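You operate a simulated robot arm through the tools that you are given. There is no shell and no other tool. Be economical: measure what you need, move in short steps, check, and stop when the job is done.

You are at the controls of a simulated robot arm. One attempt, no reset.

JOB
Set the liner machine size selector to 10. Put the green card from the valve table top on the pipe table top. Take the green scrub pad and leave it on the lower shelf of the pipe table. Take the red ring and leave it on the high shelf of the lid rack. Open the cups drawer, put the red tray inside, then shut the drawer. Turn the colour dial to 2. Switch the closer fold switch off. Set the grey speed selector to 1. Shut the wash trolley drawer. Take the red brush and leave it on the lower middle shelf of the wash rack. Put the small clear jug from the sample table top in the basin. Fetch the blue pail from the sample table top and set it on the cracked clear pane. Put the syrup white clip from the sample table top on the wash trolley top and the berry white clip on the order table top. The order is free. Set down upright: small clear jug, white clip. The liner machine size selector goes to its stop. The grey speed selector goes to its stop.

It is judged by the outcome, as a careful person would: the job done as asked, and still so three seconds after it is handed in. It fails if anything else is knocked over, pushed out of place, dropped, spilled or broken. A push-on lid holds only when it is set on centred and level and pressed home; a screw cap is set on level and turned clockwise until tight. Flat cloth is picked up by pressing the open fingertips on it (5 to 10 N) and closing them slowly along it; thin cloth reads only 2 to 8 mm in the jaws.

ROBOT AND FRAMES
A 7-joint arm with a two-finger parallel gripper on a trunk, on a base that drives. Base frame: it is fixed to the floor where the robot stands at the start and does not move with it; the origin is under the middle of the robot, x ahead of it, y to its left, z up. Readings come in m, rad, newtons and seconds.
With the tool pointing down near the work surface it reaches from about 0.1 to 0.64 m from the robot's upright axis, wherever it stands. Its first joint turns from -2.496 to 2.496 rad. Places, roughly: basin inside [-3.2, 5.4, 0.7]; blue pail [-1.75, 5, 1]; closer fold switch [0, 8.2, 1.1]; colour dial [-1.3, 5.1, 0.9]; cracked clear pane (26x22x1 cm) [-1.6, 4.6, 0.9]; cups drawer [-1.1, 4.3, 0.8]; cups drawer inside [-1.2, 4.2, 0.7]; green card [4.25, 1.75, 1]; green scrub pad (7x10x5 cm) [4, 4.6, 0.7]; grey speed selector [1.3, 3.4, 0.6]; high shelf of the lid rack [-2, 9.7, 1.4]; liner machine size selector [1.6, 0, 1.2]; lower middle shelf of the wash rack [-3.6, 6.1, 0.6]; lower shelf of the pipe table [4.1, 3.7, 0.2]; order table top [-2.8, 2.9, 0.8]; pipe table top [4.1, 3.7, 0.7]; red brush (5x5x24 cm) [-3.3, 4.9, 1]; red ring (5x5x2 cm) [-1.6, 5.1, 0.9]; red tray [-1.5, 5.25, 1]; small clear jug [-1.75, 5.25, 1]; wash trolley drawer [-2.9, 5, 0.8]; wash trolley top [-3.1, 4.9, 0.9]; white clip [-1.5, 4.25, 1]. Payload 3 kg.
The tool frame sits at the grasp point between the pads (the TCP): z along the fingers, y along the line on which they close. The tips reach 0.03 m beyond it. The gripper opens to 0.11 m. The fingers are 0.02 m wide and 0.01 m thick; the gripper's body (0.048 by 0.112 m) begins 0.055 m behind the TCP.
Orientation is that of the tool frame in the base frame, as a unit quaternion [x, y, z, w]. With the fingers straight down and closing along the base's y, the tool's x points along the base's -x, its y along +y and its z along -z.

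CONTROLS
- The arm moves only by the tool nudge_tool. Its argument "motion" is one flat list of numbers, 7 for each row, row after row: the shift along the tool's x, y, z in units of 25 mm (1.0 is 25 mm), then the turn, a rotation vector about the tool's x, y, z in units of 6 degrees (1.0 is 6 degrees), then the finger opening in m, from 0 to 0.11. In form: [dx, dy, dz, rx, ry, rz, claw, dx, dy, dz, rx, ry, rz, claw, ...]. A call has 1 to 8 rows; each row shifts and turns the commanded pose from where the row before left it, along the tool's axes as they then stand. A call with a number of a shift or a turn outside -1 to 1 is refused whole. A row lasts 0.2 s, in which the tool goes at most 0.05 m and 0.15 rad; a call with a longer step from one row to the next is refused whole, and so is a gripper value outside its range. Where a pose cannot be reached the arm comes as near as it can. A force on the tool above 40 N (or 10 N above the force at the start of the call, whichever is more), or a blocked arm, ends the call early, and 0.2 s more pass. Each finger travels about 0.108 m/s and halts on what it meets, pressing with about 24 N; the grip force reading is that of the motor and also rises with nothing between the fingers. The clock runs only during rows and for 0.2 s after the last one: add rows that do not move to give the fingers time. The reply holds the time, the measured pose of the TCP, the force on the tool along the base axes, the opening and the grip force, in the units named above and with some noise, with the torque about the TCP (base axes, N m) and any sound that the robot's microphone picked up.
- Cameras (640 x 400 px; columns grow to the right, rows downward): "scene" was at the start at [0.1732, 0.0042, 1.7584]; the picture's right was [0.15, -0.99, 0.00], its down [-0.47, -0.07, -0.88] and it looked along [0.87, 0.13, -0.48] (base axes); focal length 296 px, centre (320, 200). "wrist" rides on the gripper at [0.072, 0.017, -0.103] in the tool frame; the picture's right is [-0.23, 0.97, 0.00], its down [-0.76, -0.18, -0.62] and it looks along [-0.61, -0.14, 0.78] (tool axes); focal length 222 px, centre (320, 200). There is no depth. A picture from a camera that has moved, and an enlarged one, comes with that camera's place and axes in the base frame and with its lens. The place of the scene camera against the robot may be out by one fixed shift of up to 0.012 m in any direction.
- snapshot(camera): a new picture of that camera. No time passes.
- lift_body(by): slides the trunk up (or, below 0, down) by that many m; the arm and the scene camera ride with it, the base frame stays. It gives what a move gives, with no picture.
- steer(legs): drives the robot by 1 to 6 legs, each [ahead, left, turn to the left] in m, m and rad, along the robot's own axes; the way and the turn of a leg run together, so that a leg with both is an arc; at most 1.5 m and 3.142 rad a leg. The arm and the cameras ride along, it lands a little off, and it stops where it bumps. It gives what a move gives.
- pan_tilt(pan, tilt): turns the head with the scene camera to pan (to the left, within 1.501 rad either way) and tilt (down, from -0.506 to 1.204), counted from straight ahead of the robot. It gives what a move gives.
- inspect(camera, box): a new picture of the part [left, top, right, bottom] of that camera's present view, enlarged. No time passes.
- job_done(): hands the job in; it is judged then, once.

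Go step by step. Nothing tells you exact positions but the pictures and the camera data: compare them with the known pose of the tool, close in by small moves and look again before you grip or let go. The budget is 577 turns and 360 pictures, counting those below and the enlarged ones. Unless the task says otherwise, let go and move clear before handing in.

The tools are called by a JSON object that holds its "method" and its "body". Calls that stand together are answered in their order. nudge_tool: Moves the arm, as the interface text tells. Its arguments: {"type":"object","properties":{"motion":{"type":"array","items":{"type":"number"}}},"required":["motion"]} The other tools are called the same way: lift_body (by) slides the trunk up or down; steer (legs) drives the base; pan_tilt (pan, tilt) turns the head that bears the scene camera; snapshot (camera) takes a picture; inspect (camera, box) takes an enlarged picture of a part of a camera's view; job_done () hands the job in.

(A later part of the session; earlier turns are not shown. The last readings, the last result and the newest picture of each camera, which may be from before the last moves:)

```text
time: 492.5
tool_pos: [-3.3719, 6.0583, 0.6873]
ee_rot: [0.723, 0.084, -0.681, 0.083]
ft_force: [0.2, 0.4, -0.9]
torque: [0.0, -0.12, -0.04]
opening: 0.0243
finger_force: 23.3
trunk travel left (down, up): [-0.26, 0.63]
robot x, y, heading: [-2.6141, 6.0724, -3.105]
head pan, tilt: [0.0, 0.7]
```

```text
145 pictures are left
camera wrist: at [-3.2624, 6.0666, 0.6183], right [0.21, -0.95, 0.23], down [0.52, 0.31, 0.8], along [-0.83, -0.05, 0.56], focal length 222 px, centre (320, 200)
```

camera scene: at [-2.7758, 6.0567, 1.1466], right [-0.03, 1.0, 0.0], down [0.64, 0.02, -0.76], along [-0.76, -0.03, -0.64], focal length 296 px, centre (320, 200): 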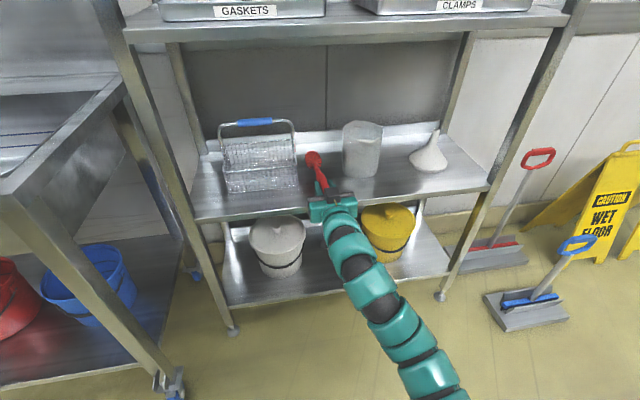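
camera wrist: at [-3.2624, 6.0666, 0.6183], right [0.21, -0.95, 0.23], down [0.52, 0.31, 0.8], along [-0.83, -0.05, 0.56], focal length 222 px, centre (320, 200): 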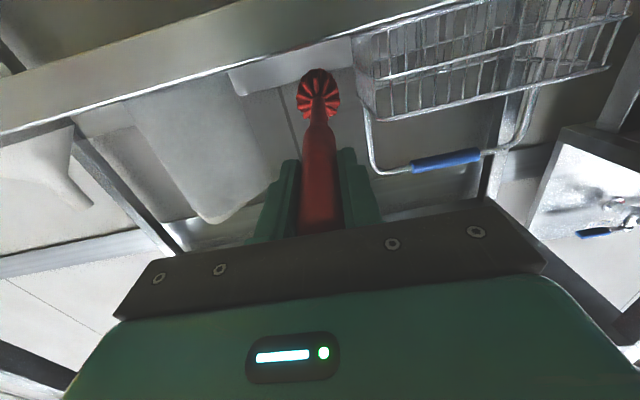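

{"method": "steer", "body": {"legs": [[0.06, 0.015, 0]]}}

{"method": "lift_body", "body": {"by": -0.025}}

{"method": "inspect", "body": {"camera": "scene", "box": [200, 100, 440, 250]}}

{"method": "snapshot", "body": {"camera": "wrist"}}

```text
time: 493.5
tool_pos: [-3.4321, 6.0418, 0.6871]
ee_rot: [0.723, 0.083, -0.681, 0.081]
ft_force: [-0.1, -1.1, -1.6]
torque: [0.01, -0.09, 0.01]
opening: 0.0242
finger_force: 24.5
trunk travel left (down, up): [-0.26, 0.63]
robot x, y, heading: [-2.674, 6.0528, -3.108]
head pan, tilt: [0.0, 0.7]
```

```text
time: 494.2
tool_pos: [-3.4317, 6.0415, 0.6625]
ee_rot: [0.722, 0.084, -0.682, 0.082]
ft_force: [1.0, 0.2, 3.3]
torque: [-0.06, 0.48, -0.18]
opening: 0.0243
finger_force: 23.8
trunk travel left (down, up): [-0.235, 0.655]
robot x, y, heading: [-2.6759, 6.0554, -3.106]
head pan, tilt: [0.0, 0.7]
```

```text
2.67 times, centred on (320, 175) of scene
camera zoom: at [-2.8352, 6.0395, 1.1216], right [-0.03, 1.0, 0.0], down [0.64, 0.02, -0.77], along [-0.76, -0.03, -0.64], focal length 790 px, centre (320, 267)
```

zoom: 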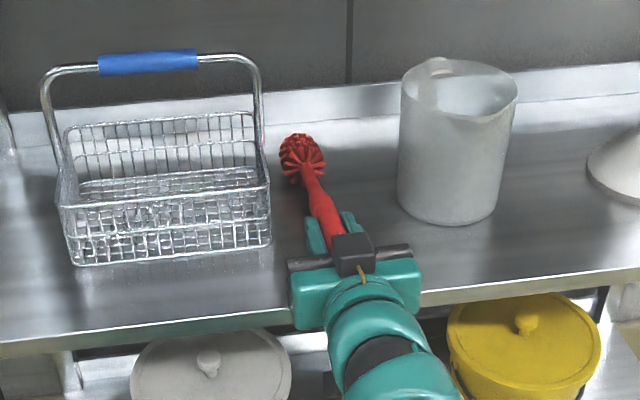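

```text
143 pictures are left
camera wrist: at [-3.322, 6.0493, 0.5937], right [0.21, -0.95, 0.23], down [0.52, 0.31, 0.8], along [-0.83, -0.05, 0.56], focal length 222 px, centre (320, 200)
```

wrist: 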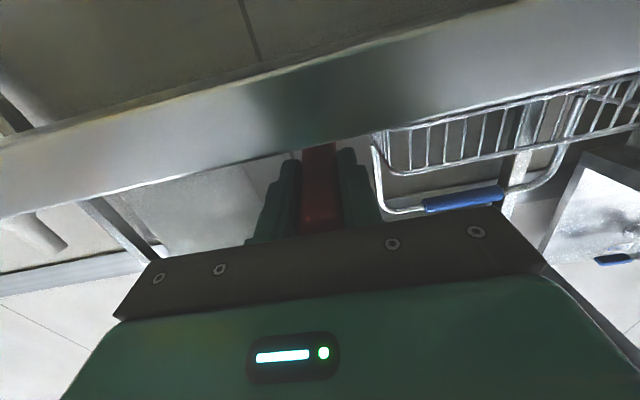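

{"method": "lift_body", "body": {"by": -0.018}}

{"method": "inspect", "body": {"camera": "scene", "box": [200, 100, 440, 250]}}

```text
time: 494.8
tool_pos: [-3.4325, 6.0411, 0.6432]
ee_rot: [0.723, 0.085, -0.681, 0.083]
ft_force: [0.1, -0.9, 0.5]
torque: [-0.1, 0.26, 0.18]
opening: 0.0242
finger_force: 24.2
trunk travel left (down, up): [-0.217, 0.673]
robot x, y, heading: [-2.6746, 6.0559, -3.106]
head pan, tilt: [0.0, 0.7]
```

```text
2.67 times, centred on (320, 175) of scene
camera zoom: at [-2.8353, 6.0394, 1.1035], right [-0.03, 1.0, 0.0], down [0.64, 0.02, -0.76], along [-0.76, -0.03, -0.64], focal length 790 px, centre (320, 267)
```

zoom: 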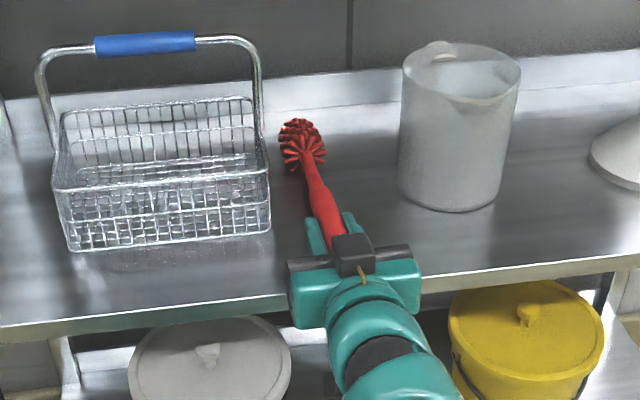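

{"method": "nudge_tool", "body": {"motion": [0, 0, 0, 0, 0, 0, 0.03, 0, 0, 0, 0, 0, 0, 0.045, 0, 0, 0, 0, 0, 0, 0.05, 0, 0, 0, 0, 0, 0, 0.05]}}

{"method": "steer", "body": {"legs": [[-0.2, -0.042, 0]]}}

{"method": "inspect", "body": {"camera": "scene", "box": [200, 100, 440, 250]}}

```text
time: 495.8
tool_pos: [-3.4316, 6.0423, 0.644]
ee_rot: [0.723, 0.083, -0.681, 0.082]
ft_force: [0.0, 0.3, 0.4]
torque: [0.0, 0.01, 0.0]
opening: 0.05
finger_force: 0.0
trunk travel left (down, up): [-0.217, 0.673]
robot x, y, heading: [-2.6749, 6.0529, -3.102]
head pan, tilt: [0.0, 0.7]
```

```text
time: 497.4
tool_pos: [-3.2341, 6.0912, 0.644]
ee_rot: [0.723, 0.082, -0.681, 0.081]
ft_force: [-0.8, 0.3, -0.1]
torque: [-0.01, 0.01, 0.01]
opening: 0.0503
finger_force: 0.0
trunk travel left (down, up): [-0.217, 0.673]
robot x, y, heading: [-2.4751, 6.1024, -3.108]
head pan, tilt: [0.0, 0.7]
```

```text
2.67 times, centred on (320, 175) of scene
camera zoom: at [-2.6381, 6.0878, 1.1036], right [-0.03, 1.0, 0.0], down [0.64, 0.02, -0.76], along [-0.76, -0.02, -0.64], focal length 790 px, centre (320, 267)
```

zoom: 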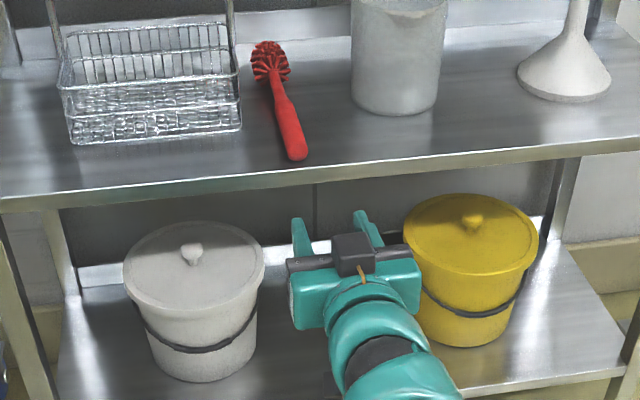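

The brush lies on the lower-middle shelf. Next, the jug and pail from the back of the sample table. Raising, restoring tool-down, then moving and turning.

{"method": "lift_body", "body": {"by": 0.4}}

{"method": "lift_body", "body": {"by": 0.27}}

{"method": "nudge_tool", "body": {"motion": [0, 0, 0, 0, 1, 0, 0.08, 0, 0, 0, 0, 1, 0, 0.08, 0, 0, 0, 0, 1, 0, 0.08, 0, 0, 0, 0, 1, 0, 0.08, 0, 0, 0, 0, 1, 0, 0.08, 0, 0, 0, 0, 1, 0, 0.08, 0, 0, 0, 0, 1, 0, 0.08, 0, 0, 0, 0, 1, 0, 0.08]}}

{"method": "nudge_tool", "body": {"motion": [0, 0, 0, 0, 1, 0, 0.08, 0, 0, 0.1, 0, 1, 0, 0.08, 0, 0, 0.1, 0, 1, 0, 0.08, 0, 0, 0.1, 0, 1, 0, 0.08, 0, 0, 0.1, 0, 1, 0, 0.08, 0, 0, 0.1, 0, 0.8, 0, 0.08]}}

{"method": "steer", "body": {"legs": [[-0.1, 0, 0], [0, 0.9, 0]]}}

{"method": "steer", "body": {"legs": [[0, 0, 1.6], [0, 0, 1.5]]}}

{"method": "pan_tilt", "body": {"pan": 0, "tilt": 0.7}}

{"method": "snapshot", "body": {"camera": "scene"}}

{"method": "snapshot", "body": {"camera": "wrist"}}

```text
time: 501.3
tool_pos: [-3.2324, 6.0919, 1.0432]
ee_rot: [0.723, 0.082, -0.681, 0.08]
ft_force: [0.4, -0.4, -0.2]
torque: [0.0, 0.02, 0.02]
opening: 0.0506
finger_force: 0.0
trunk travel left (down, up): [-0.617, 0.273]
robot x, y, heading: [-2.4778, 6.1034, -3.113]
head pan, tilt: [0.0, 0.7]
```

```text
time: 504.0
tool_pos: [-3.2341, 6.0922, 1.3138]
ee_rot: [0.723, 0.081, -0.681, 0.08]
ft_force: [0.5, 0.6, -0.1]
torque: [-0.01, 0.0, 0.0]
opening: 0.0501
finger_force: 0.1
trunk travel left (down, up): [-0.887, 0.003]
robot x, y, heading: [-2.4717, 6.1005, -3.11]
head pan, tilt: [0.0, 0.7]
```

```text
time: 505.8
tool_pos: [-3.2358, 6.0928, 1.3139]
ee_rot: [0.938, 0.107, -0.327, 0.041]
ft_force: [0.5, -0.4, -0.8]
torque: [-0.01, 0.0, -0.02]
opening: 0.0803
finger_force: 0.0
trunk travel left (down, up): [-0.887, 0.003]
robot x, y, heading: [-2.4767, 6.1, -3.112]
head pan, tilt: [0.0, 0.7]
```

```text
time: 507.2
tool_pos: [-3.239, 6.0903, 1.3016]
ee_rot: [0.993, 0.117, -0.033, 0.006]
ft_force: [-0.3, -0.3, 0.2]
torque: [-0.05, -0.03, -0.03]
opening: 0.08
finger_force: 0.0
trunk travel left (down, up): [-0.887, 0.003]
robot x, y, heading: [-2.4756, 6.1044, -3.111]
head pan, tilt: [0.0, 0.7]
```

```text
time: 512.8
tool_pos: [-3.12, 5.1922, 1.3018]
ee_rot: [0.994, 0.106, -0.033, 0.005]
ft_force: [-0.6, 0.3, -1.4]
torque: [0.01, 0.0, 0.01]
opening: 0.08
finger_force: 0.1
trunk travel left (down, up): [-0.887, 0.003]
robot x, y, heading: [-2.3583, 5.1902, -3.128]
head pan, tilt: [0.0, 0.7]
```

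```text
time: 520.8
tool_pos: [-1.5931, 5.1809, 1.3031]
ee_rot: [-0.101, 0.994, 0.006, 0.032]
ft_force: [0.4, -0.4, 0.3]
torque: [0.03, 0.01, -0.02]
opening: 0.0801
finger_force: 0.1
trunk travel left (down, up): [-0.887, 0.003]
robot x, y, heading: [-2.3583, 5.1901, 0.002]
head pan, tilt: [0.0, 0.7]
```

```text
time: 521.4
tool_pos: [-1.5927, 5.1822, 1.3007]
ee_rot: [-0.102, 0.994, 0.006, 0.033]
ft_force: [0.1, 0.5, -0.1]
torque: [-0.01, -0.02, 0.03]
opening: 0.0798
finger_force: 0.1
trunk travel left (down, up): [-0.887, 0.003]
robot x, y, heading: [-2.357, 5.1909, 0.006]
head pan, tilt: [0.0, 0.7]
```

```text
140 pictures are left
camera scene: at [-2.1883, 5.1814, 1.7736], right [0.0, -1.0, 0.0], down [-0.64, 0.0, -0.76], along [0.76, 0.0, -0.64], focal length 296 px, centre (320, 200)
```

scene: 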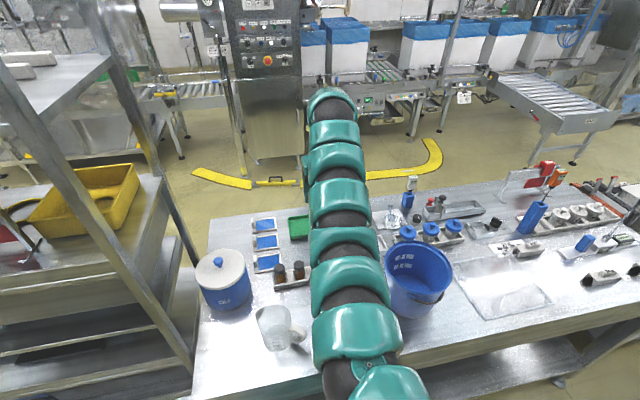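

```text
139 pictures are left
camera wrist: at [-1.6734, 5.1801, 1.3982], right [0.02, 1.0, 0.02], down [0.74, -0.03, 0.67], along [0.67, 0.0, -0.74], focal length 222 px, centre (320, 200)
```

wrist: 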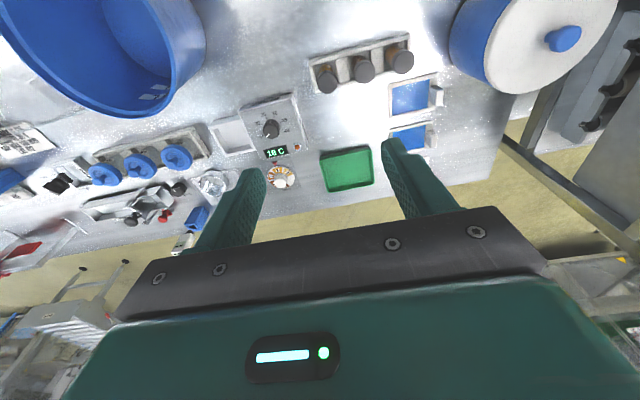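

The view is ideal. Pail first: rim point on its right side ≈[-1.725, 5.05], centre ≈[-1.70, 4.93]. Moving the hand there, levelled.

{"method": "nudge_tool", "body": {"motion": [0.8, -0.5, 0.6, 0, 0.6, 0, 0.05, 0.8, -0.5, 0.6, 0, 0, 0, 0.05, 0.8, -0.5, 0.6, 0, 0, 0, 0.05, 0.8, -0.5, 0.5, 0, 0, 0, 0.05, 0.8, -0.5, 0.5, 0, 0, 0, 0.05, 0.8, -0.5, 0, 0, 0, 0, 0.05, 0.8, -0.5, 0, 0, 0, 0, 0.05, 0.6, -0.5, 0, 0, 0, 0, 0.05]}}

{"method": "snapshot", "body": {"camera": "wrist"}}

{"method": "snapshot", "body": {"camera": "scene"}}

```text
time: 523.2
tool_pos: [-1.656, 5.1224, 1.2499]
ee_rot: [-0.102, 0.995, 0.003, 0.001]
ft_force: [-0.1, -0.5, -0.1]
torque: [0.02, 0.01, 0.0]
opening: 0.0498
finger_force: 0.0
out of reach, approached as far as the arm can: row 4, 5, 6, 7, 8
trunk travel left (down, up): [-0.887, 0.003]
robot x, y, heading: [-2.3576, 5.192, 0.002]
head pan, tilt: [0.0, 0.7]
```

```text
138 pictures are left
camera wrist: at [-1.7291, 5.1232, 1.3491], right [0.03, 1.0, 0.01], down [0.78, -0.02, 0.63], along [0.63, -0.01, -0.78], focal length 222 px, centre (320, 200)
```

wrist: 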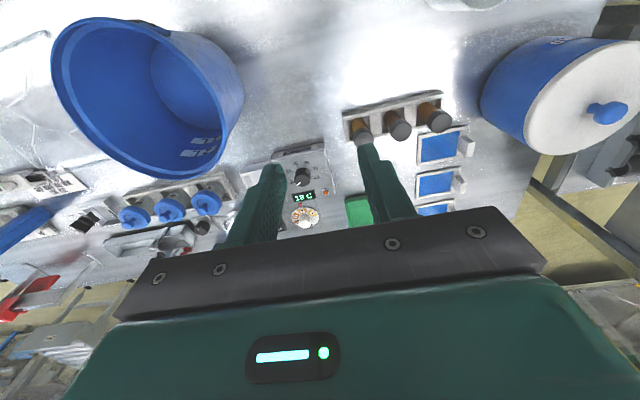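

```text
137 pictures are left
camera scene: at [-2.1885, 5.1813, 1.7736], right [0.0, -1.0, 0.0], down [-0.64, 0.0, -0.76], along [0.76, 0.0, -0.64], focal length 296 px, centre (320, 200)
```

scene: 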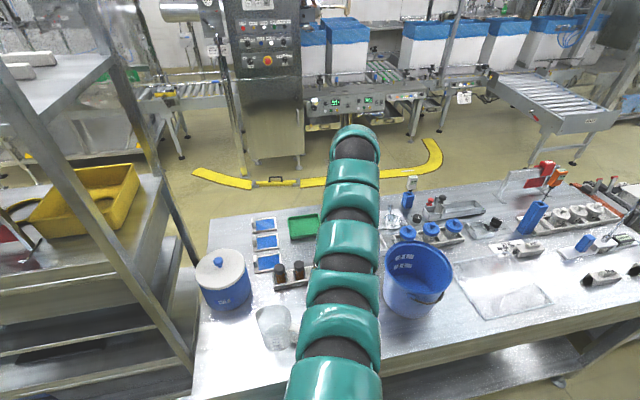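

{"method": "steer", "body": {"legs": [[-0.025, -0.1, 0]]}}

{"method": "lift_body", "body": {"by": -0.1}}

{"method": "snapshot", "body": {"camera": "wrist"}}

```text
time: 524.4
tool_pos: [-1.6806, 5.0204, 1.2479]
ee_rot: [-0.101, 0.995, 0.002, 0.001]
ft_force: [0.0, 0.1, -0.4]
torque: [0.0, 0.01, -0.03]
opening: 0.0502
finger_force: 0.0
trunk travel left (down, up): [-0.887, 0.003]
robot x, y, heading: [-2.3835, 5.086, 0.004]
head pan, tilt: [0.0, 0.7]
```

```text
time: 525.7
tool_pos: [-1.6799, 5.0215, 1.1471]
ee_rot: [-0.101, 0.995, 0.003, 0.0]
ft_force: [0.6, -0.2, -0.3]
torque: [0.02, 0.0, 0.01]
opening: 0.0502
finger_force: 0.1
trunk travel left (down, up): [-0.787, 0.103]
robot x, y, heading: [-2.3828, 5.0894, 0.0]
head pan, tilt: [0.0, 0.7]
```

```text
136 pictures are left
camera wrist: at [-1.7535, 5.0222, 1.2491], right [0.03, 1.0, 0.01], down [0.78, -0.02, 0.63], along [0.63, -0.01, -0.78], focal length 222 px, centre (320, 200)
```

wrist: 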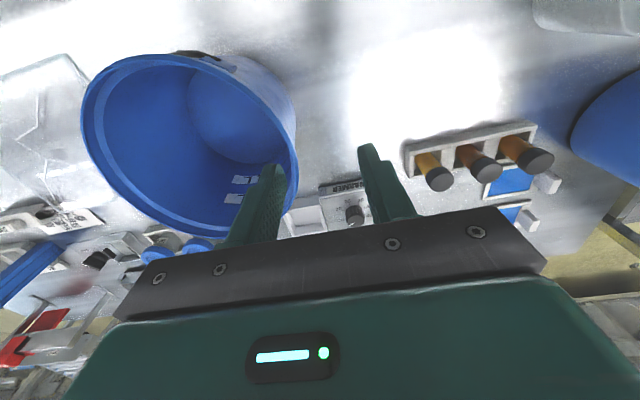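

{"method": "nudge_tool", "body": {"motion": [-0.3, -0.45, 0, 0, 0, 0, 0.05, -0.3, -0.45, 0, 0, 0, 0, 0.05, 0, 0, 0, 0, 0, 0, 0.05]}}

{"method": "snapshot", "body": {"camera": "wrist"}}

```text
time: 526.5
tool_pos: [-1.6614, 5.0026, 1.1485]
ee_rot: [-0.101, 0.995, 0.003, 0.002]
ft_force: [1.3, 0.6, 0.5]
torque: [-0.01, 0.03, 0.0]
opening: 0.0501
finger_force: 0.1
trunk travel left (down, up): [-0.787, 0.103]
robot x, y, heading: [-2.3811, 5.0878, 0.001]
head pan, tilt: [0.0, 0.7]
```

```text
135 pictures are left
camera wrist: at [-1.7341, 5.0034, 1.249], right [0.03, 1.0, 0.01], down [0.78, -0.02, 0.63], along [0.63, -0.01, -0.78], focal length 222 px, centre (320, 200)
```

wrist: 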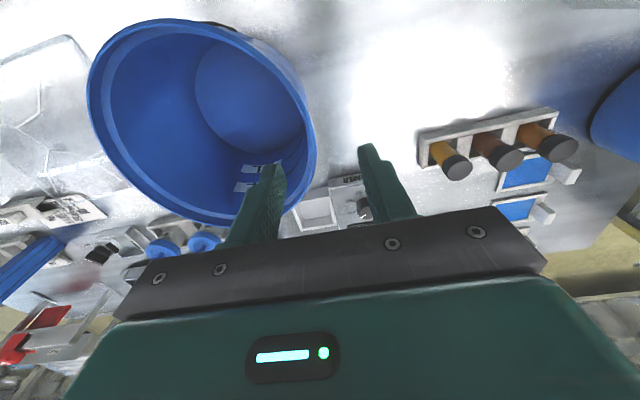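

{"method": "lift_body", "body": {"by": -0.075}}

{"method": "snapshot", "body": {"camera": "wrist"}}

```text
time: 527.6
tool_pos: [-1.6612, 5.0027, 1.0739]
ee_rot: [-0.101, 0.995, 0.003, 0.001]
ft_force: [0.5, 0.0, 0.2]
torque: [0.0, 0.0, 0.04]
opening: 0.0499
finger_force: 0.1
trunk travel left (down, up): [-0.712, 0.178]
robot x, y, heading: [-2.3827, 5.0885, 0.002]
head pan, tilt: [0.0, 0.7]
```

```text
134 pictures are left
camera wrist: at [-1.7343, 5.0034, 1.174], right [0.03, 1.0, 0.01], down [0.78, -0.02, 0.63], along [0.63, -0.01, -0.78], focal length 222 px, centre (320, 200)
```

wrist: 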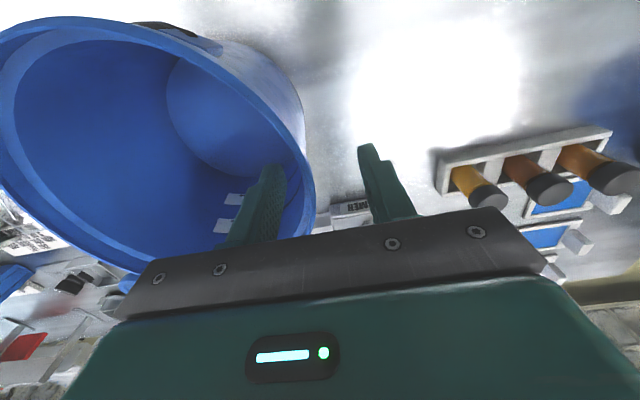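

{"method": "nudge_tool", "body": {"motion": [0, 0, 0, 0, 0, 0, 0.03, 0, 0, 0, 0, 0, 0, 0.01, 0, 0, 0, 0, 0, 0, 0.0, 0, 0, 0, 0, 0, 0, 0.0, 0, 0, -0.2, 0, 0, 0, 0.0, 0, 0, -0.2, 0, 0, 0, 0.0]}}

{"method": "snapshot", "body": {"camera": "wrist"}}

```text
time: 529.0
tool_pos: [-1.6607, 5.0012, 1.0845]
ee_rot: [-0.101, 0.995, 0.003, 0.002]
ft_force: [0.5, -0.3, 2.1]
torque: [-0.52, -0.12, -0.04]
opening: 0.0046
finger_force: 24.4
trunk travel left (down, up): [-0.712, 0.178]
robot x, y, heading: [-2.3791, 5.0884, 0.005]
head pan, tilt: [0.0, 0.7]
```

```text
133 pictures are left
camera wrist: at [-1.7343, 5.0032, 1.1843], right [0.03, 1.0, 0.01], down [0.78, -0.02, 0.63], along [0.63, -0.01, -0.78], focal length 222 px, centre (320, 200)
```

wrist: 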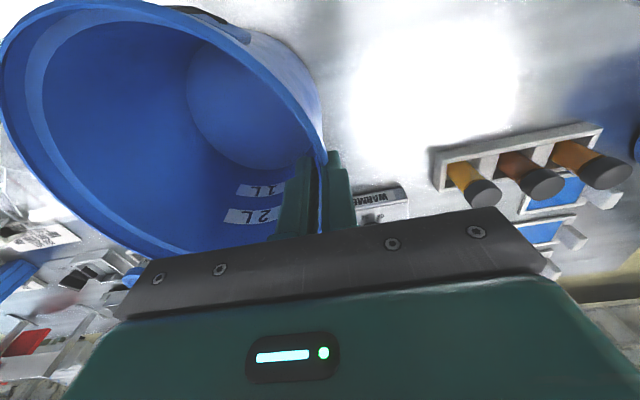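

{"method": "lift_body", "body": {"by": 0.1}}

{"method": "snapshot", "body": {"camera": "scene"}}

```text
time: 530.3
tool_pos: [-1.6602, 5.0027, 1.1822]
ee_rot: [-0.101, 0.995, 0.003, 0.001]
ft_force: [-0.1, 0.0, -2.2]
torque: [0.15, 0.03, -0.02]
opening: 0.0043
finger_force: 24.0
trunk travel left (down, up): [-0.812, 0.078]
robot x, y, heading: [-2.3824, 5.0915, 0.002]
head pan, tilt: [0.0, 0.7]
```

```text
132 pictures are left
camera scene: at [-2.2122, 5.0808, 1.6985], right [0.0, -1.0, 0.0], down [-0.64, 0.0, -0.76], along [0.76, 0.0, -0.64], focal length 296 px, centre (320, 200)
```

scene: 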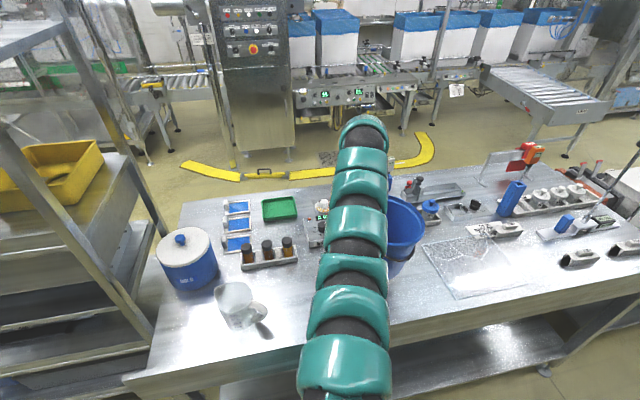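

The pail is lifted. Sliding 0.36 m along to the pane.

{"method": "steer", "body": {"legs": [[0.025, -0.36, 0]]}}

{"method": "pan_tilt", "body": {"pan": 0, "tilt": 0.9}}

{"method": "snapshot", "body": {"camera": "scene"}}

{"method": "snapshot", "body": {"camera": "wrist"}}

```text
time: 532.6
tool_pos: [-1.6365, 4.6447, 1.1824]
ee_rot: [-0.099, 0.995, 0.003, 0.001]
ft_force: [-0.5, -0.8, -1.2]
torque: [0.14, 0.02, 0.01]
opening: 0.0043
finger_force: 23.9
trunk travel left (down, up): [-0.812, 0.078]
robot x, y, heading: [-2.3543, 4.7337, 0.005]
head pan, tilt: [0.0, 0.7]
```

```text
time: 533.4
tool_pos: [-1.6361, 4.6449, 1.1829]
ee_rot: [-0.1, 0.995, 0.002, 0.002]
ft_force: [0.2, 0.4, -1.7]
torque: [0.16, 0.04, -0.04]
opening: 0.0043
finger_force: 24.1
trunk travel left (down, up): [-0.812, 0.078]
robot x, y, heading: [-2.3551, 4.7358, 0.001]
head pan, tilt: [0.0, 0.901]
```

```text
131 pictures are left
camera scene: at [-2.1966, 4.7251, 1.6824], right [0.0, -1.0, 0.0], down [-0.78, 0.0, -0.62], along [0.62, 0.0, -0.78], focal length 296 px, centre (320, 200)
```

scene: 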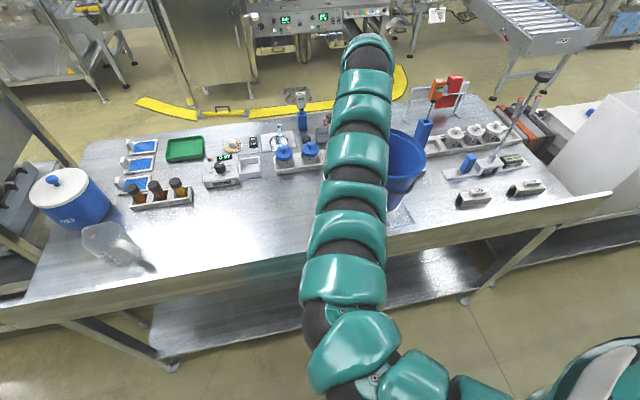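

```text
130 pictures are left
camera wrist: at [-1.7091, 4.6461, 1.2837], right [0.03, 1.0, 0.01], down [0.78, -0.03, 0.63], along [0.63, -0.01, -0.78], focal length 222 px, centre (320, 200)
```

wrist: 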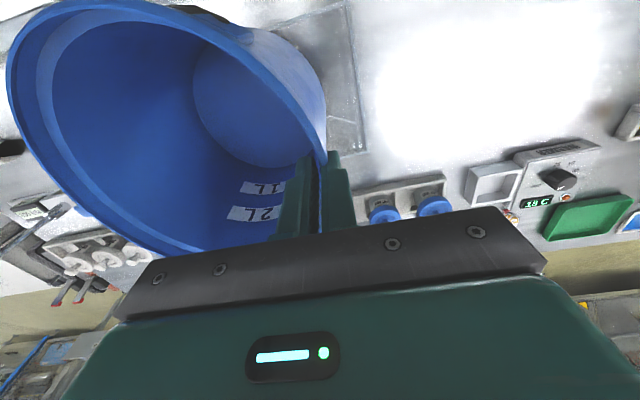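

{"method": "lift_body", "body": {"by": -0.08}}

{"method": "nudge_tool", "body": {"motion": [0, 0, 0.15, 0, 0, 0, 0.0, 0, 0, 0.15, 0, 0, 0, 0.0, 0, 0, 0.15, 0, 0, 0, 0.0, 0, 0, 0, 0, 0, 0, 0.0]}}

{"method": "nudge_tool", "body": {"motion": [0, 0, 0.12, 0, 0, 0, 0.0, 0, 0, 0.12, 0, 0, 0, 0.0, 0, 0, 0, 0, 0, 0, 0.0]}}

{"method": "snapshot", "body": {"camera": "wrist"}}

```text
time: 534.5
tool_pos: [-1.6358, 4.6438, 1.1025]
ee_rot: [-0.1, 0.995, 0.003, 0.003]
ft_force: [-0.6, -0.6, -0.7]
torque: [0.13, 0.03, 0.02]
opening: 0.0042
finger_force: 24.6
trunk travel left (down, up): [-0.732, 0.158]
robot x, y, heading: [-2.3547, 4.7317, 0.003]
head pan, tilt: [0.0, 0.901]
```

```text
time: 535.5
tool_pos: [-1.6368, 4.6454, 1.0927]
ee_rot: [-0.1, 0.995, 0.002, 0.002]
ft_force: [-0.5, 1.7, 5.1]
torque: [-0.48, -0.14, 0.01]
opening: 0.0042
finger_force: 24.2
trunk travel left (down, up): [-0.732, 0.158]
robot x, y, heading: [-2.3561, 4.7384, -0.003]
head pan, tilt: [0.0, 0.901]
```

```text
time: 536.3
tool_pos: [-1.6366, 4.6455, 1.0868]
ee_rot: [-0.1, 0.995, 0.004, 0.002]
ft_force: [-0.8, 2.4, 4.0]
torque: [-0.51, -0.16, 0.02]
opening: 0.0051
finger_force: 24.4
trunk travel left (down, up): [-0.732, 0.158]
robot x, y, heading: [-2.3594, 4.7328, 0.001]
head pan, tilt: [0.0, 0.901]
```

```text
129 pictures are left
camera wrist: at [-1.7102, 4.6462, 1.1873], right [0.03, 1.0, 0.01], down [0.78, -0.03, 0.63], along [0.63, -0.01, -0.78], focal length 222 px, centre (320, 200)
```

wrist: 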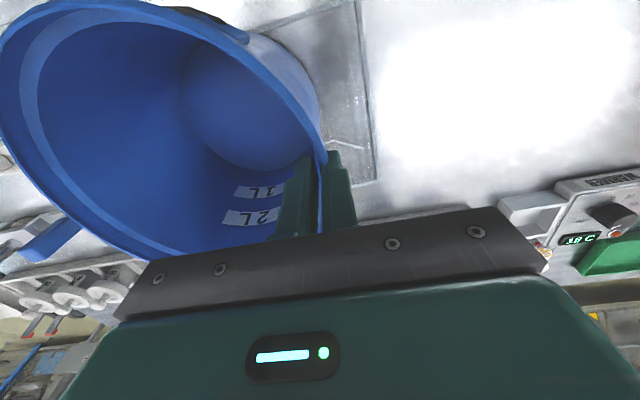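

Touching the pane. Releasing and lifting away.

{"method": "nudge_tool", "body": {"motion": [0, 0, 0, 0, 0, 0, 0.012, 0, 0, 0, 0, 0, 0, 0.03, 0, 0, 0, 0, 0, 0, 0.04, 0, 0, -0.5, 0, 0, 0, 0.04, 0, 0, -1, 0, 0, 0, 0.04, 0, 0, -1, 0, 0, 0, 0.04]}}

{"method": "lift_body", "body": {"by": 0.15}}

{"method": "snapshot", "body": {"camera": "wrist"}}

{"method": "snapshot", "body": {"camera": "scene"}}

```text
time: 537.7
tool_pos: [-1.6352, 4.6441, 1.149]
ee_rot: [-0.099, 0.995, 0.002, 0.001]
ft_force: [-0.3, 0.0, -0.2]
torque: [-0.02, 0.05, -0.02]
opening: 0.04
finger_force: 0.0
trunk travel left (down, up): [-0.732, 0.158]
robot x, y, heading: [-2.3571, 4.7358, 0.003]
head pan, tilt: [0.0, 0.901]
```

```text
time: 539.5
tool_pos: [-1.6347, 4.6435, 1.2985]
ee_rot: [-0.099, 0.995, 0.003, 0.001]
ft_force: [-0.7, 0.2, 0.2]
torque: [-0.01, -0.02, -0.01]
opening: 0.0398
finger_force: 0.1
trunk travel left (down, up): [-0.882, 0.008]
robot x, y, heading: [-2.3543, 4.7346, -0.005]
head pan, tilt: [0.0, 0.901]
```

```text
128 pictures are left
camera wrist: at [-1.7084, 4.6453, 1.3995], right [0.03, 1.0, 0.01], down [0.78, -0.03, 0.62], along [0.62, -0.01, -0.78], focal length 222 px, centre (320, 200)
```

wrist: 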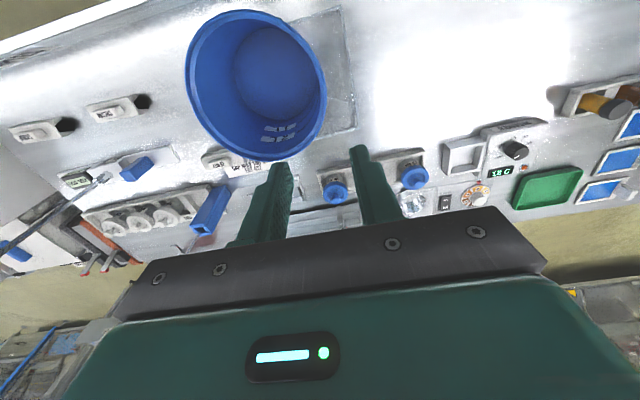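

```text
127 pictures are left
camera scene: at [-2.1967, 4.7249, 1.7524], right [0.0, -1.0, 0.0], down [-0.78, 0.0, -0.62], along [0.62, 0.0, -0.78], focal length 296 px, centre (320, 200)
```

scene: 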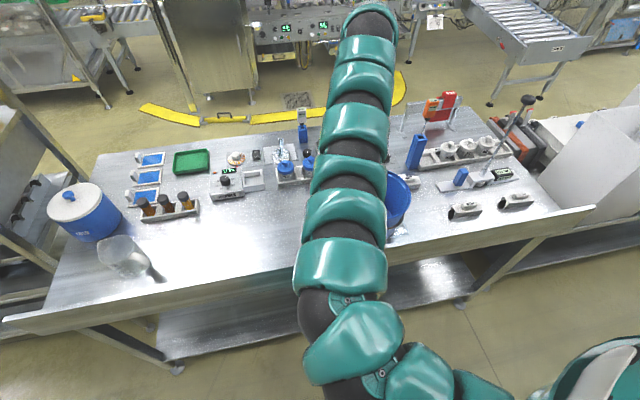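

The pail stands on the pane. Next the jug: sliding the base to y≈5.38 and backing slightly.

{"method": "steer", "body": {"legs": [[-0.1, 0.3, 0], [0, 0.35, 0]]}}

{"method": "snapshot", "body": {"camera": "wrist"}}

{"method": "snapshot", "body": {"camera": "scene"}}

```text
time: 543.5
tool_pos: [-1.7318, 5.2987, 1.2999]
ee_rot: [-0.097, 0.995, 0.002, 0.001]
ft_force: [0.0, 0.6, -0.8]
torque: [0.01, -0.01, 0.01]
opening: 0.0401
finger_force: 0.0
trunk travel left (down, up): [-0.882, 0.008]
robot x, y, heading: [-2.4541, 5.3956, 0.001]
head pan, tilt: [0.0, 0.901]
```

```text
126 pictures are left
camera wrist: at [-1.8061, 5.3015, 1.3996], right [0.03, 1.0, 0.0], down [0.78, -0.03, 0.63], along [0.63, -0.02, -0.78], focal length 222 px, centre (320, 200)
```

wrist: 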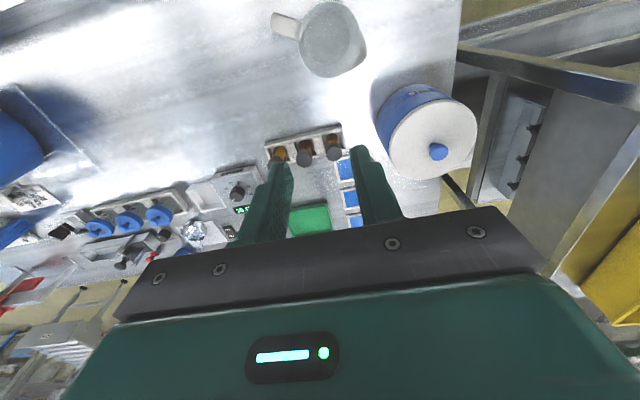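

```text
125 pictures are left
camera scene: at [-2.2942, 5.3831, 1.7524], right [0.0, -1.0, 0.0], down [-0.78, 0.0, -0.62], along [0.62, 0.0, -0.78], focal length 296 px, centre (320, 200)
```

scene: 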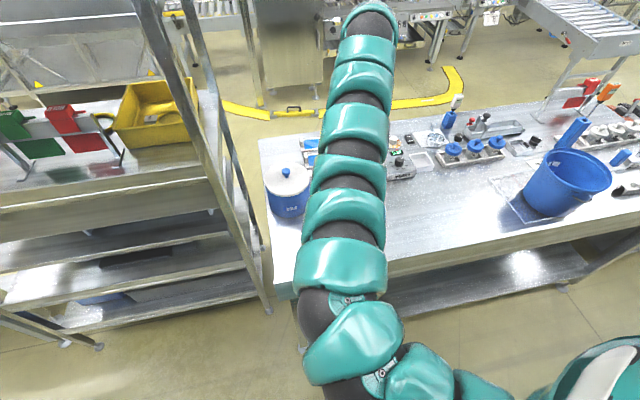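

Jug centre ≈[-1.783, 5.321], ~9 cm wide with handle toward −y. I'll grip across its body along x: roll, open to 0.105 and centre over it.

{"method": "nudge_tool", "body": {"motion": [0, 0, 0, 0, 0, -1, 0.105, 0, 0, 0, 0, 0, -1, 0.105, 0, 0, 0, 0, 0, -1, 0.105, 0, 0, 0, 0, 0, -1, 0.105, 0, 0, 0, 0, 0, -1, 0.105, 0, 0, 0, 0, 0, -1, 0.105, 0, 0, 0, 0, 0, -1, 0.105, 0, 0, 0, 0, 0, -1, 0.105]}}

{"method": "nudge_tool", "body": {"motion": [0, 0, 0, 0, 0, -1, 0.105, 0, 0, 0, 0, 0, -1, 0.105, 0, 0, 0, 0, 0, -1, 0.105, 0, 0, 0, 0, 0, -1, 0.105, 0, 0, 0, 0, 0, -1, 0.105, 0, 0, 0, 0, 0, 0, 0.105]}}

{"method": "steer", "body": {"legs": [[-0.05, 0.022, 0]]}}

{"method": "snapshot", "body": {"camera": "wrist"}}

```text
time: 545.3
tool_pos: [-1.7316, 5.2986, 1.2984]
ee_rot: [-0.495, 0.869, 0.001, 0.004]
ft_force: [0.4, 0.1, -0.1]
torque: [-0.02, 0.01, 0.01]
opening: 0.1051
finger_force: 0.1
trunk travel left (down, up): [-0.882, 0.008]
robot x, y, heading: [-2.451, 5.3896, -0.007]
head pan, tilt: [0.0, 0.901]
```

```text
time: 546.7
tool_pos: [-1.7328, 5.2992, 1.2985]
ee_rot: [-0.703, 0.711, 0.001, 0.003]
ft_force: [-0.5, -0.1, -0.9]
torque: [-0.02, 0.0, -0.02]
opening: 0.1049
finger_force: 0.0
trunk travel left (down, up): [-0.882, 0.008]
robot x, y, heading: [-2.4552, 5.3914, -0.003]
head pan, tilt: [0.0, 0.901]
```

```text
time: 547.6
tool_pos: [-1.7835, 5.3218, 1.2988]
ee_rot: [-0.702, 0.712, 0.0, 0.004]
ft_force: [-0.6, 0.0, 0.7]
torque: [0.02, -0.04, 0.01]
opening: 0.1052
finger_force: 0.0
trunk travel left (down, up): [-0.882, 0.008]
robot x, y, heading: [-2.5028, 5.4149, -0.002]
head pan, tilt: [0.0, 0.901]
```

```text
124 pictures are left
camera wrist: at [-1.8021, 5.2482, 1.4005], right [-0.97, 0.24, 0.0], down [0.19, 0.76, 0.63], along [0.15, 0.61, -0.78], focal length 222 px, centre (320, 200)
```

wrist: 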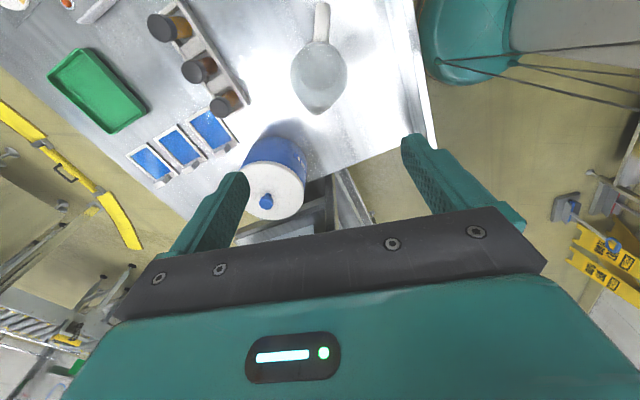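

{"method": "lift_body", "body": {"by": -0.17}}

{"method": "snapshot", "body": {"camera": "wrist"}}

```text
time: 549.6
tool_pos: [-1.7838, 5.3215, 1.1288]
ee_rot: [-0.702, 0.712, 0.0, 0.003]
ft_force: [0.2, 0.3, 0.4]
torque: [-0.03, -0.01, -0.01]
opening: 0.1049
finger_force: 0.1
trunk travel left (down, up): [-0.712, 0.178]
robot x, y, heading: [-2.5028, 5.413, -0.003]
head pan, tilt: [0.0, 0.901]
```

```text
123 pictures are left
camera wrist: at [-1.8002, 5.2474, 1.2295], right [-0.97, 0.24, 0.0], down [0.19, 0.76, 0.63], along [0.15, 0.61, -0.78], focal length 222 px, centre (320, 200)
```

wrist: 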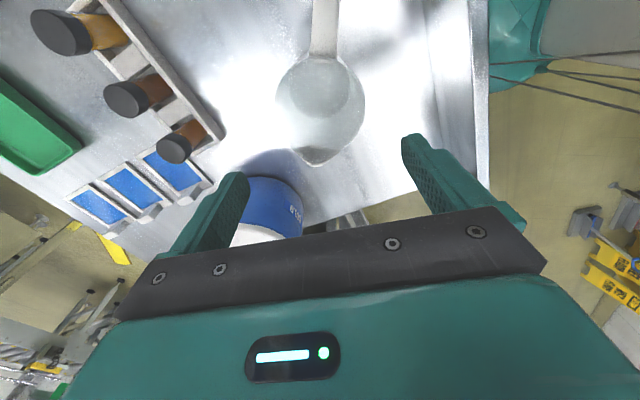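

{"method": "nudge_tool", "body": {"motion": [0.58, 0.08, 0, 0, 0, 0, 0.105, 0, 0, 0, 0, 0, 0, 0.105]}}

{"method": "lift_body", "body": {"by": -0.14}}

{"method": "snapshot", "body": {"camera": "wrist"}}

```text
time: 550.2
tool_pos: [-1.7855, 5.3065, 1.1289]
ee_rot: [-0.702, 0.712, 0.001, 0.004]
ft_force: [-0.4, 0.0, 0.2]
torque: [0.03, 0.01, 0.01]
opening: 0.1051
finger_force: 0.0
trunk travel left (down, up): [-0.712, 0.178]
robot x, y, heading: [-2.5025, 5.415, -0.005]
head pan, tilt: [0.0, 0.901]
```

```text
time: 551.8
tool_pos: [-1.7857, 5.3068, 0.9884]
ee_rot: [-0.703, 0.711, 0.001, 0.003]
ft_force: [0.1, 0.4, 0.2]
torque: [0.02, 0.0, 0.04]
opening: 0.1052
finger_force: 0.1
trunk travel left (down, up): [-0.572, 0.318]
robot x, y, heading: [-2.5037, 5.4123, -0.006]
head pan, tilt: [0.0, 0.901]
```

```text
122 pictures are left
camera wrist: at [-1.8023, 5.2334, 1.0893], right [-0.97, 0.24, 0.0], down [0.19, 0.76, 0.63], along [0.15, 0.61, -0.78], focal length 222 px, centre (320, 200)
```

wrist: 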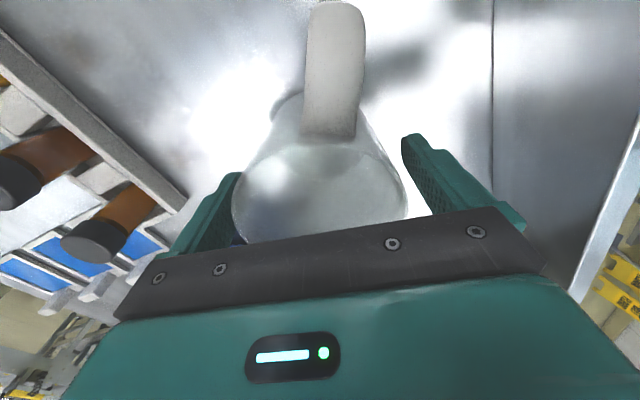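

{"method": "nudge_tool", "body": {"motion": [0, 0, 0, 0, 0, 0, 0.095, 0, 0, 0, 0, 0, 0, 0.085, 0, 0, 0, 0, 0, 0, 0.07, 0, 0, 0, 0, 0, 0, 0.06, 0, 0, 0, 0, 0, 0, 0.06]}}

{"method": "lift_body", "body": {"by": 0.15}}

{"method": "snapshot", "body": {"camera": "wrist"}}

```text
time: 553.0
tool_pos: [-1.7852, 5.3076, 0.9885]
ee_rot: [-0.702, 0.712, 0.001, 0.003]
ft_force: [0.3, -0.3, -0.9]
torque: [0.0, 0.03, -0.02]
opening: 0.0899
finger_force: 24.0
trunk travel left (down, up): [-0.572, 0.318]
robot x, y, heading: [-2.5, 5.4161, -0.009]
head pan, tilt: [0.0, 0.901]
```

```text
time: 554.8
tool_pos: [-1.7846, 5.3075, 1.1385]
ee_rot: [-0.702, 0.712, 0.0, 0.003]
ft_force: [-0.2, -1.4, -0.9]
torque: [-0.04, 0.02, -0.01]
opening: 0.0898
finger_force: 23.6
trunk travel left (down, up): [-0.722, 0.168]
robot x, y, heading: [-2.5044, 5.4143, -0.003]
head pan, tilt: [0.0, 0.901]
```

```text
121 pictures are left
camera wrist: at [-1.802, 5.2333, 1.239], right [-0.97, 0.24, 0.0], down [0.19, 0.76, 0.63], along [0.15, 0.61, -0.78], focal length 222 px, centre (320, 200)
```

wrist: 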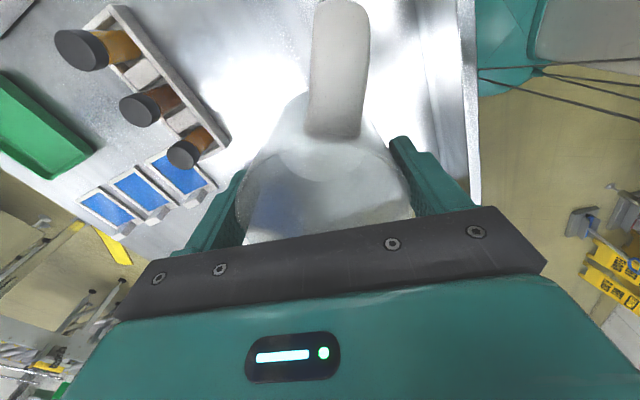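

Jug held upright. Raising fully, moving to mid-corridor and turning to face the basin.

{"method": "lift_body", "body": {"by": 0.168}}

{"method": "steer", "body": {"legs": [[0.18, -0.05, 0], [0, 0, -1.57], [0, 0, -1.57]]}}

{"method": "pan_tilt", "body": {"pan": 0, "tilt": 0.8}}

{"method": "snapshot", "body": {"camera": "scene"}}

{"method": "snapshot", "body": {"camera": "wrist"}}

```text
time: 556.7
tool_pos: [-1.7845, 5.3084, 1.3064]
ee_rot: [-0.702, 0.712, 0.001, 0.003]
ft_force: [0.0, -0.3, -0.4]
torque: [-0.02, -0.01, -0.03]
opening: 0.0901
finger_force: 23.9
trunk travel left (down, up): [-0.89, 0.0]
robot x, y, heading: [-2.5035, 5.4132, -0.005]
head pan, tilt: [0.0, 0.901]
```

```text
time: 565.9
tool_pos: [-3.0442, 5.4859, 1.3069]
ee_rot: [0.719, 0.695, -0.003, 0.001]
ft_force: [0.1, 0.5, -0.8]
torque: [-0.03, 0.03, -0.02]
opening: 0.09
finger_force: 23.5
trunk travel left (down, up): [-0.89, 0.0]
robot x, y, heading: [-2.3243, 5.3606, 3.113]
head pan, tilt: [0.0, 0.901]
```

```text
time: 566.6
tool_pos: [-3.0435, 5.486, 1.3062]
ee_rot: [0.72, 0.694, -0.003, 0.001]
ft_force: [0.1, 0.9, -0.4]
torque: [0.02, -0.01, -0.05]
opening: 0.09
finger_force: 24.3
trunk travel left (down, up): [-0.89, 0.0]
robot x, y, heading: [-2.3311, 5.3645, 3.118]
head pan, tilt: [0.0, 0.799]
```

```text
120 pictures are left
camera scene: at [-2.4846, 5.3584, 1.7683], right [0.03, 1.0, 0.0], down [0.72, -0.02, -0.7], along [-0.7, 0.02, -0.72], focal length 296 px, centre (320, 200)
```

scene: 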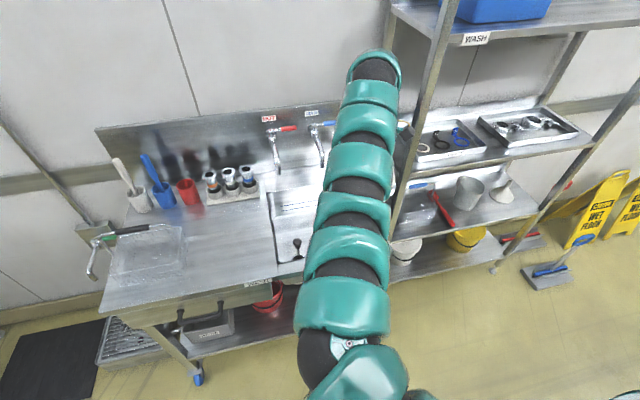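

```text
119 pictures are left
camera wrist: at [-3.022, 5.5577, 1.4071], right [0.97, -0.26, 0.0], down [-0.2, -0.75, 0.63], along [-0.16, -0.61, -0.78], focal length 222 px, centre (320, 200)
```

wrist: 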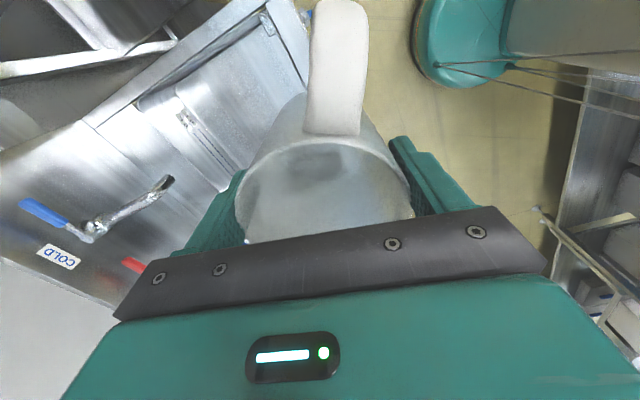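

{"method": "steer", "body": {"legs": [[0.13, 0.06, 0.0]]}}

{"method": "lift_body", "body": {"by": -0.2}}

{"method": "snapshot", "body": {"camera": "scene"}}

{"method": "snapshot", "body": {"camera": "wrist"}}

```text
time: 567.9
tool_pos: [-3.1746, 5.4296, 1.3065]
ee_rot: [0.719, 0.695, -0.003, 0.001]
ft_force: [-0.8, 0.0, -0.7]
torque: [0.02, -0.07, 0.0]
opening: 0.09
finger_force: 24.6
trunk travel left (down, up): [-0.89, 0.0]
robot x, y, heading: [-2.4594, 5.3046, 3.11]
head pan, tilt: [0.0, 0.799]
```

```text
time: 570.1
tool_pos: [-3.174, 5.4307, 1.1074]
ee_rot: [0.72, 0.694, -0.003, 0.001]
ft_force: [0.5, 0.2, -0.5]
torque: [0.02, -0.01, -0.02]
opening: 0.0902
finger_force: 23.9
trunk travel left (down, up): [-0.69, 0.2]
robot x, y, heading: [-2.4566, 5.3084, 3.117]
head pan, tilt: [0.0, 0.799]
```

```text
118 pictures are left
camera scene: at [-2.616, 5.3014, 1.5684], right [0.03, 1.0, 0.0], down [0.72, -0.02, -0.7], along [-0.7, 0.02, -0.72], focal length 296 px, centre (320, 200)
```

scene: 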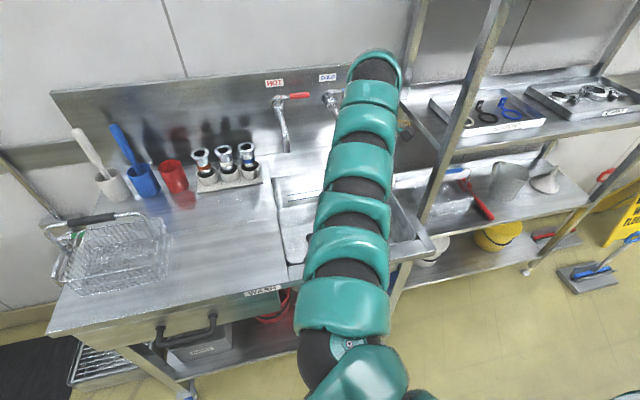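

```text
117 pictures are left
camera wrist: at [-3.1529, 5.5022, 1.2072], right [0.96, -0.26, 0.0], down [-0.2, -0.75, 0.63], along [-0.17, -0.61, -0.78], focal length 222 px, centre (320, 200)
```

wrist: 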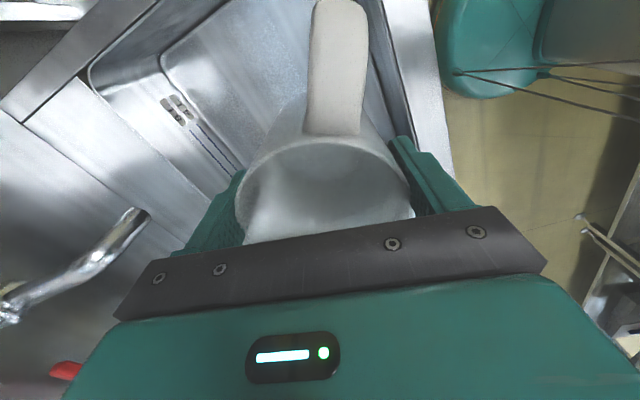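

{"method": "lift_body", "body": {"by": -0.25}}

{"method": "nudge_tool", "body": {"motion": [0, 0, 0.25, 0, 0, 0, 0.06, 0, 0, 0.25, 0, 0, 0, 0.06, 0, 0, 0.25, 0, 0, 0, 0.06, 0, 0, 0.25, 0, 0, 0, 0.06, 0, 0, 0, 0, 0, 0, 0.06]}}

{"method": "snapshot", "body": {"camera": "wrist"}}

```text
time: 572.7
tool_pos: [-3.1739, 5.4303, 0.8567]
ee_rot: [0.72, 0.693, -0.003, 0.0]
ft_force: [-0.3, 0.3, -1.0]
torque: [0.02, -0.01, 0.01]
opening: 0.0897
finger_force: 23.8
trunk travel left (down, up): [-0.44, 0.45]
robot x, y, heading: [-2.4588, 5.3082, 3.112]
head pan, tilt: [0.0, 0.799]
```

```text
time: 573.9
tool_pos: [-3.175, 5.4317, 0.8329]
ee_rot: [0.72, 0.694, -0.004, 0.0]
ft_force: [-3.4, 0.9, 10.8]
torque: [-0.1, -0.12, -0.03]
opening: 0.0901
finger_force: 24.1
trunk travel left (down, up): [-0.44, 0.45]
robot x, y, heading: [-2.4596, 5.303, 3.12]
head pan, tilt: [0.0, 0.799]
```

```text
116 pictures are left
camera wrist: at [-3.1527, 5.503, 0.9331], right [0.96, -0.26, 0.0], down [-0.2, -0.75, 0.63], along [-0.17, -0.61, -0.78], focal length 222 px, centre (320, 200)
```

wrist: 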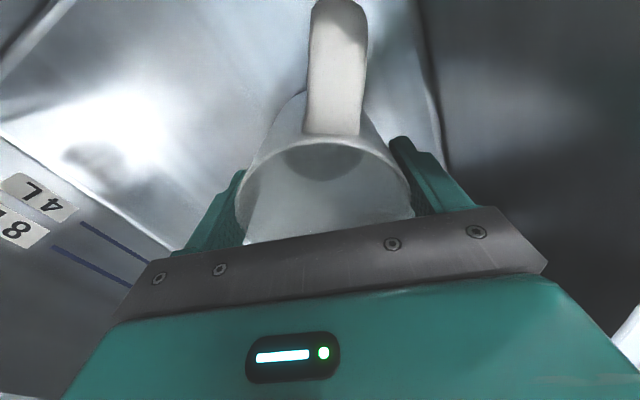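

Jug touches the basin bottom. Releasing.

{"method": "nudge_tool", "body": {"motion": [0, 0, -0.05, 0, 0, 0, 0.092, 0, 0, 0, 0, 0, 0, 0.1, 0, 0, 0, 0, 0, 0, 0.108, 0, 0, -0.5, 0, 0, 0, 0.108, 0, 0, -1, 0, 0, 0, 0.108, 0, 0, -1, 0, 0, 0, 0.108]}}

{"method": "lift_body", "body": {"by": 0.25}}

{"method": "snapshot", "body": {"camera": "wrist"}}

```text
time: 575.3
tool_pos: [-3.1734, 5.4299, 0.8968]
ee_rot: [0.72, 0.694, -0.003, 0.001]
ft_force: [0.1, -0.6, 0.0]
torque: [-0.02, 0.0, -0.01]
opening: 0.1081
finger_force: 0.0
trunk travel left (down, up): [-0.44, 0.45]
robot x, y, heading: [-2.4596, 5.305, 3.116]
head pan, tilt: [0.0, 0.799]
```

```text
time: 577.9
tool_pos: [-3.173, 5.4295, 1.1465]
ee_rot: [0.72, 0.694, -0.003, 0.0]
ft_force: [-1.0, 0.0, 0.1]
torque: [0.04, -0.01, -0.03]
opening: 0.1078
finger_force: 0.0
trunk travel left (down, up): [-0.69, 0.2]
robot x, y, heading: [-2.458, 5.3043, 3.112]
head pan, tilt: [0.0, 0.799]
```

```text
115 pictures are left
camera wrist: at [-3.153, 5.5015, 1.2462], right [0.96, -0.26, 0.0], down [-0.2, -0.75, 0.63], along [-0.17, -0.61, -0.78], focal length 222 px, centre (320, 200)
```

wrist: 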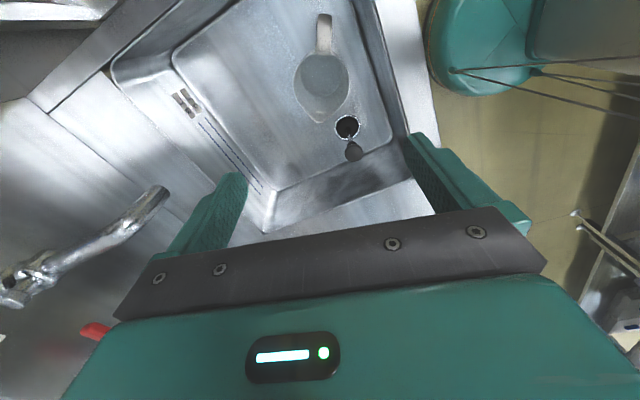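

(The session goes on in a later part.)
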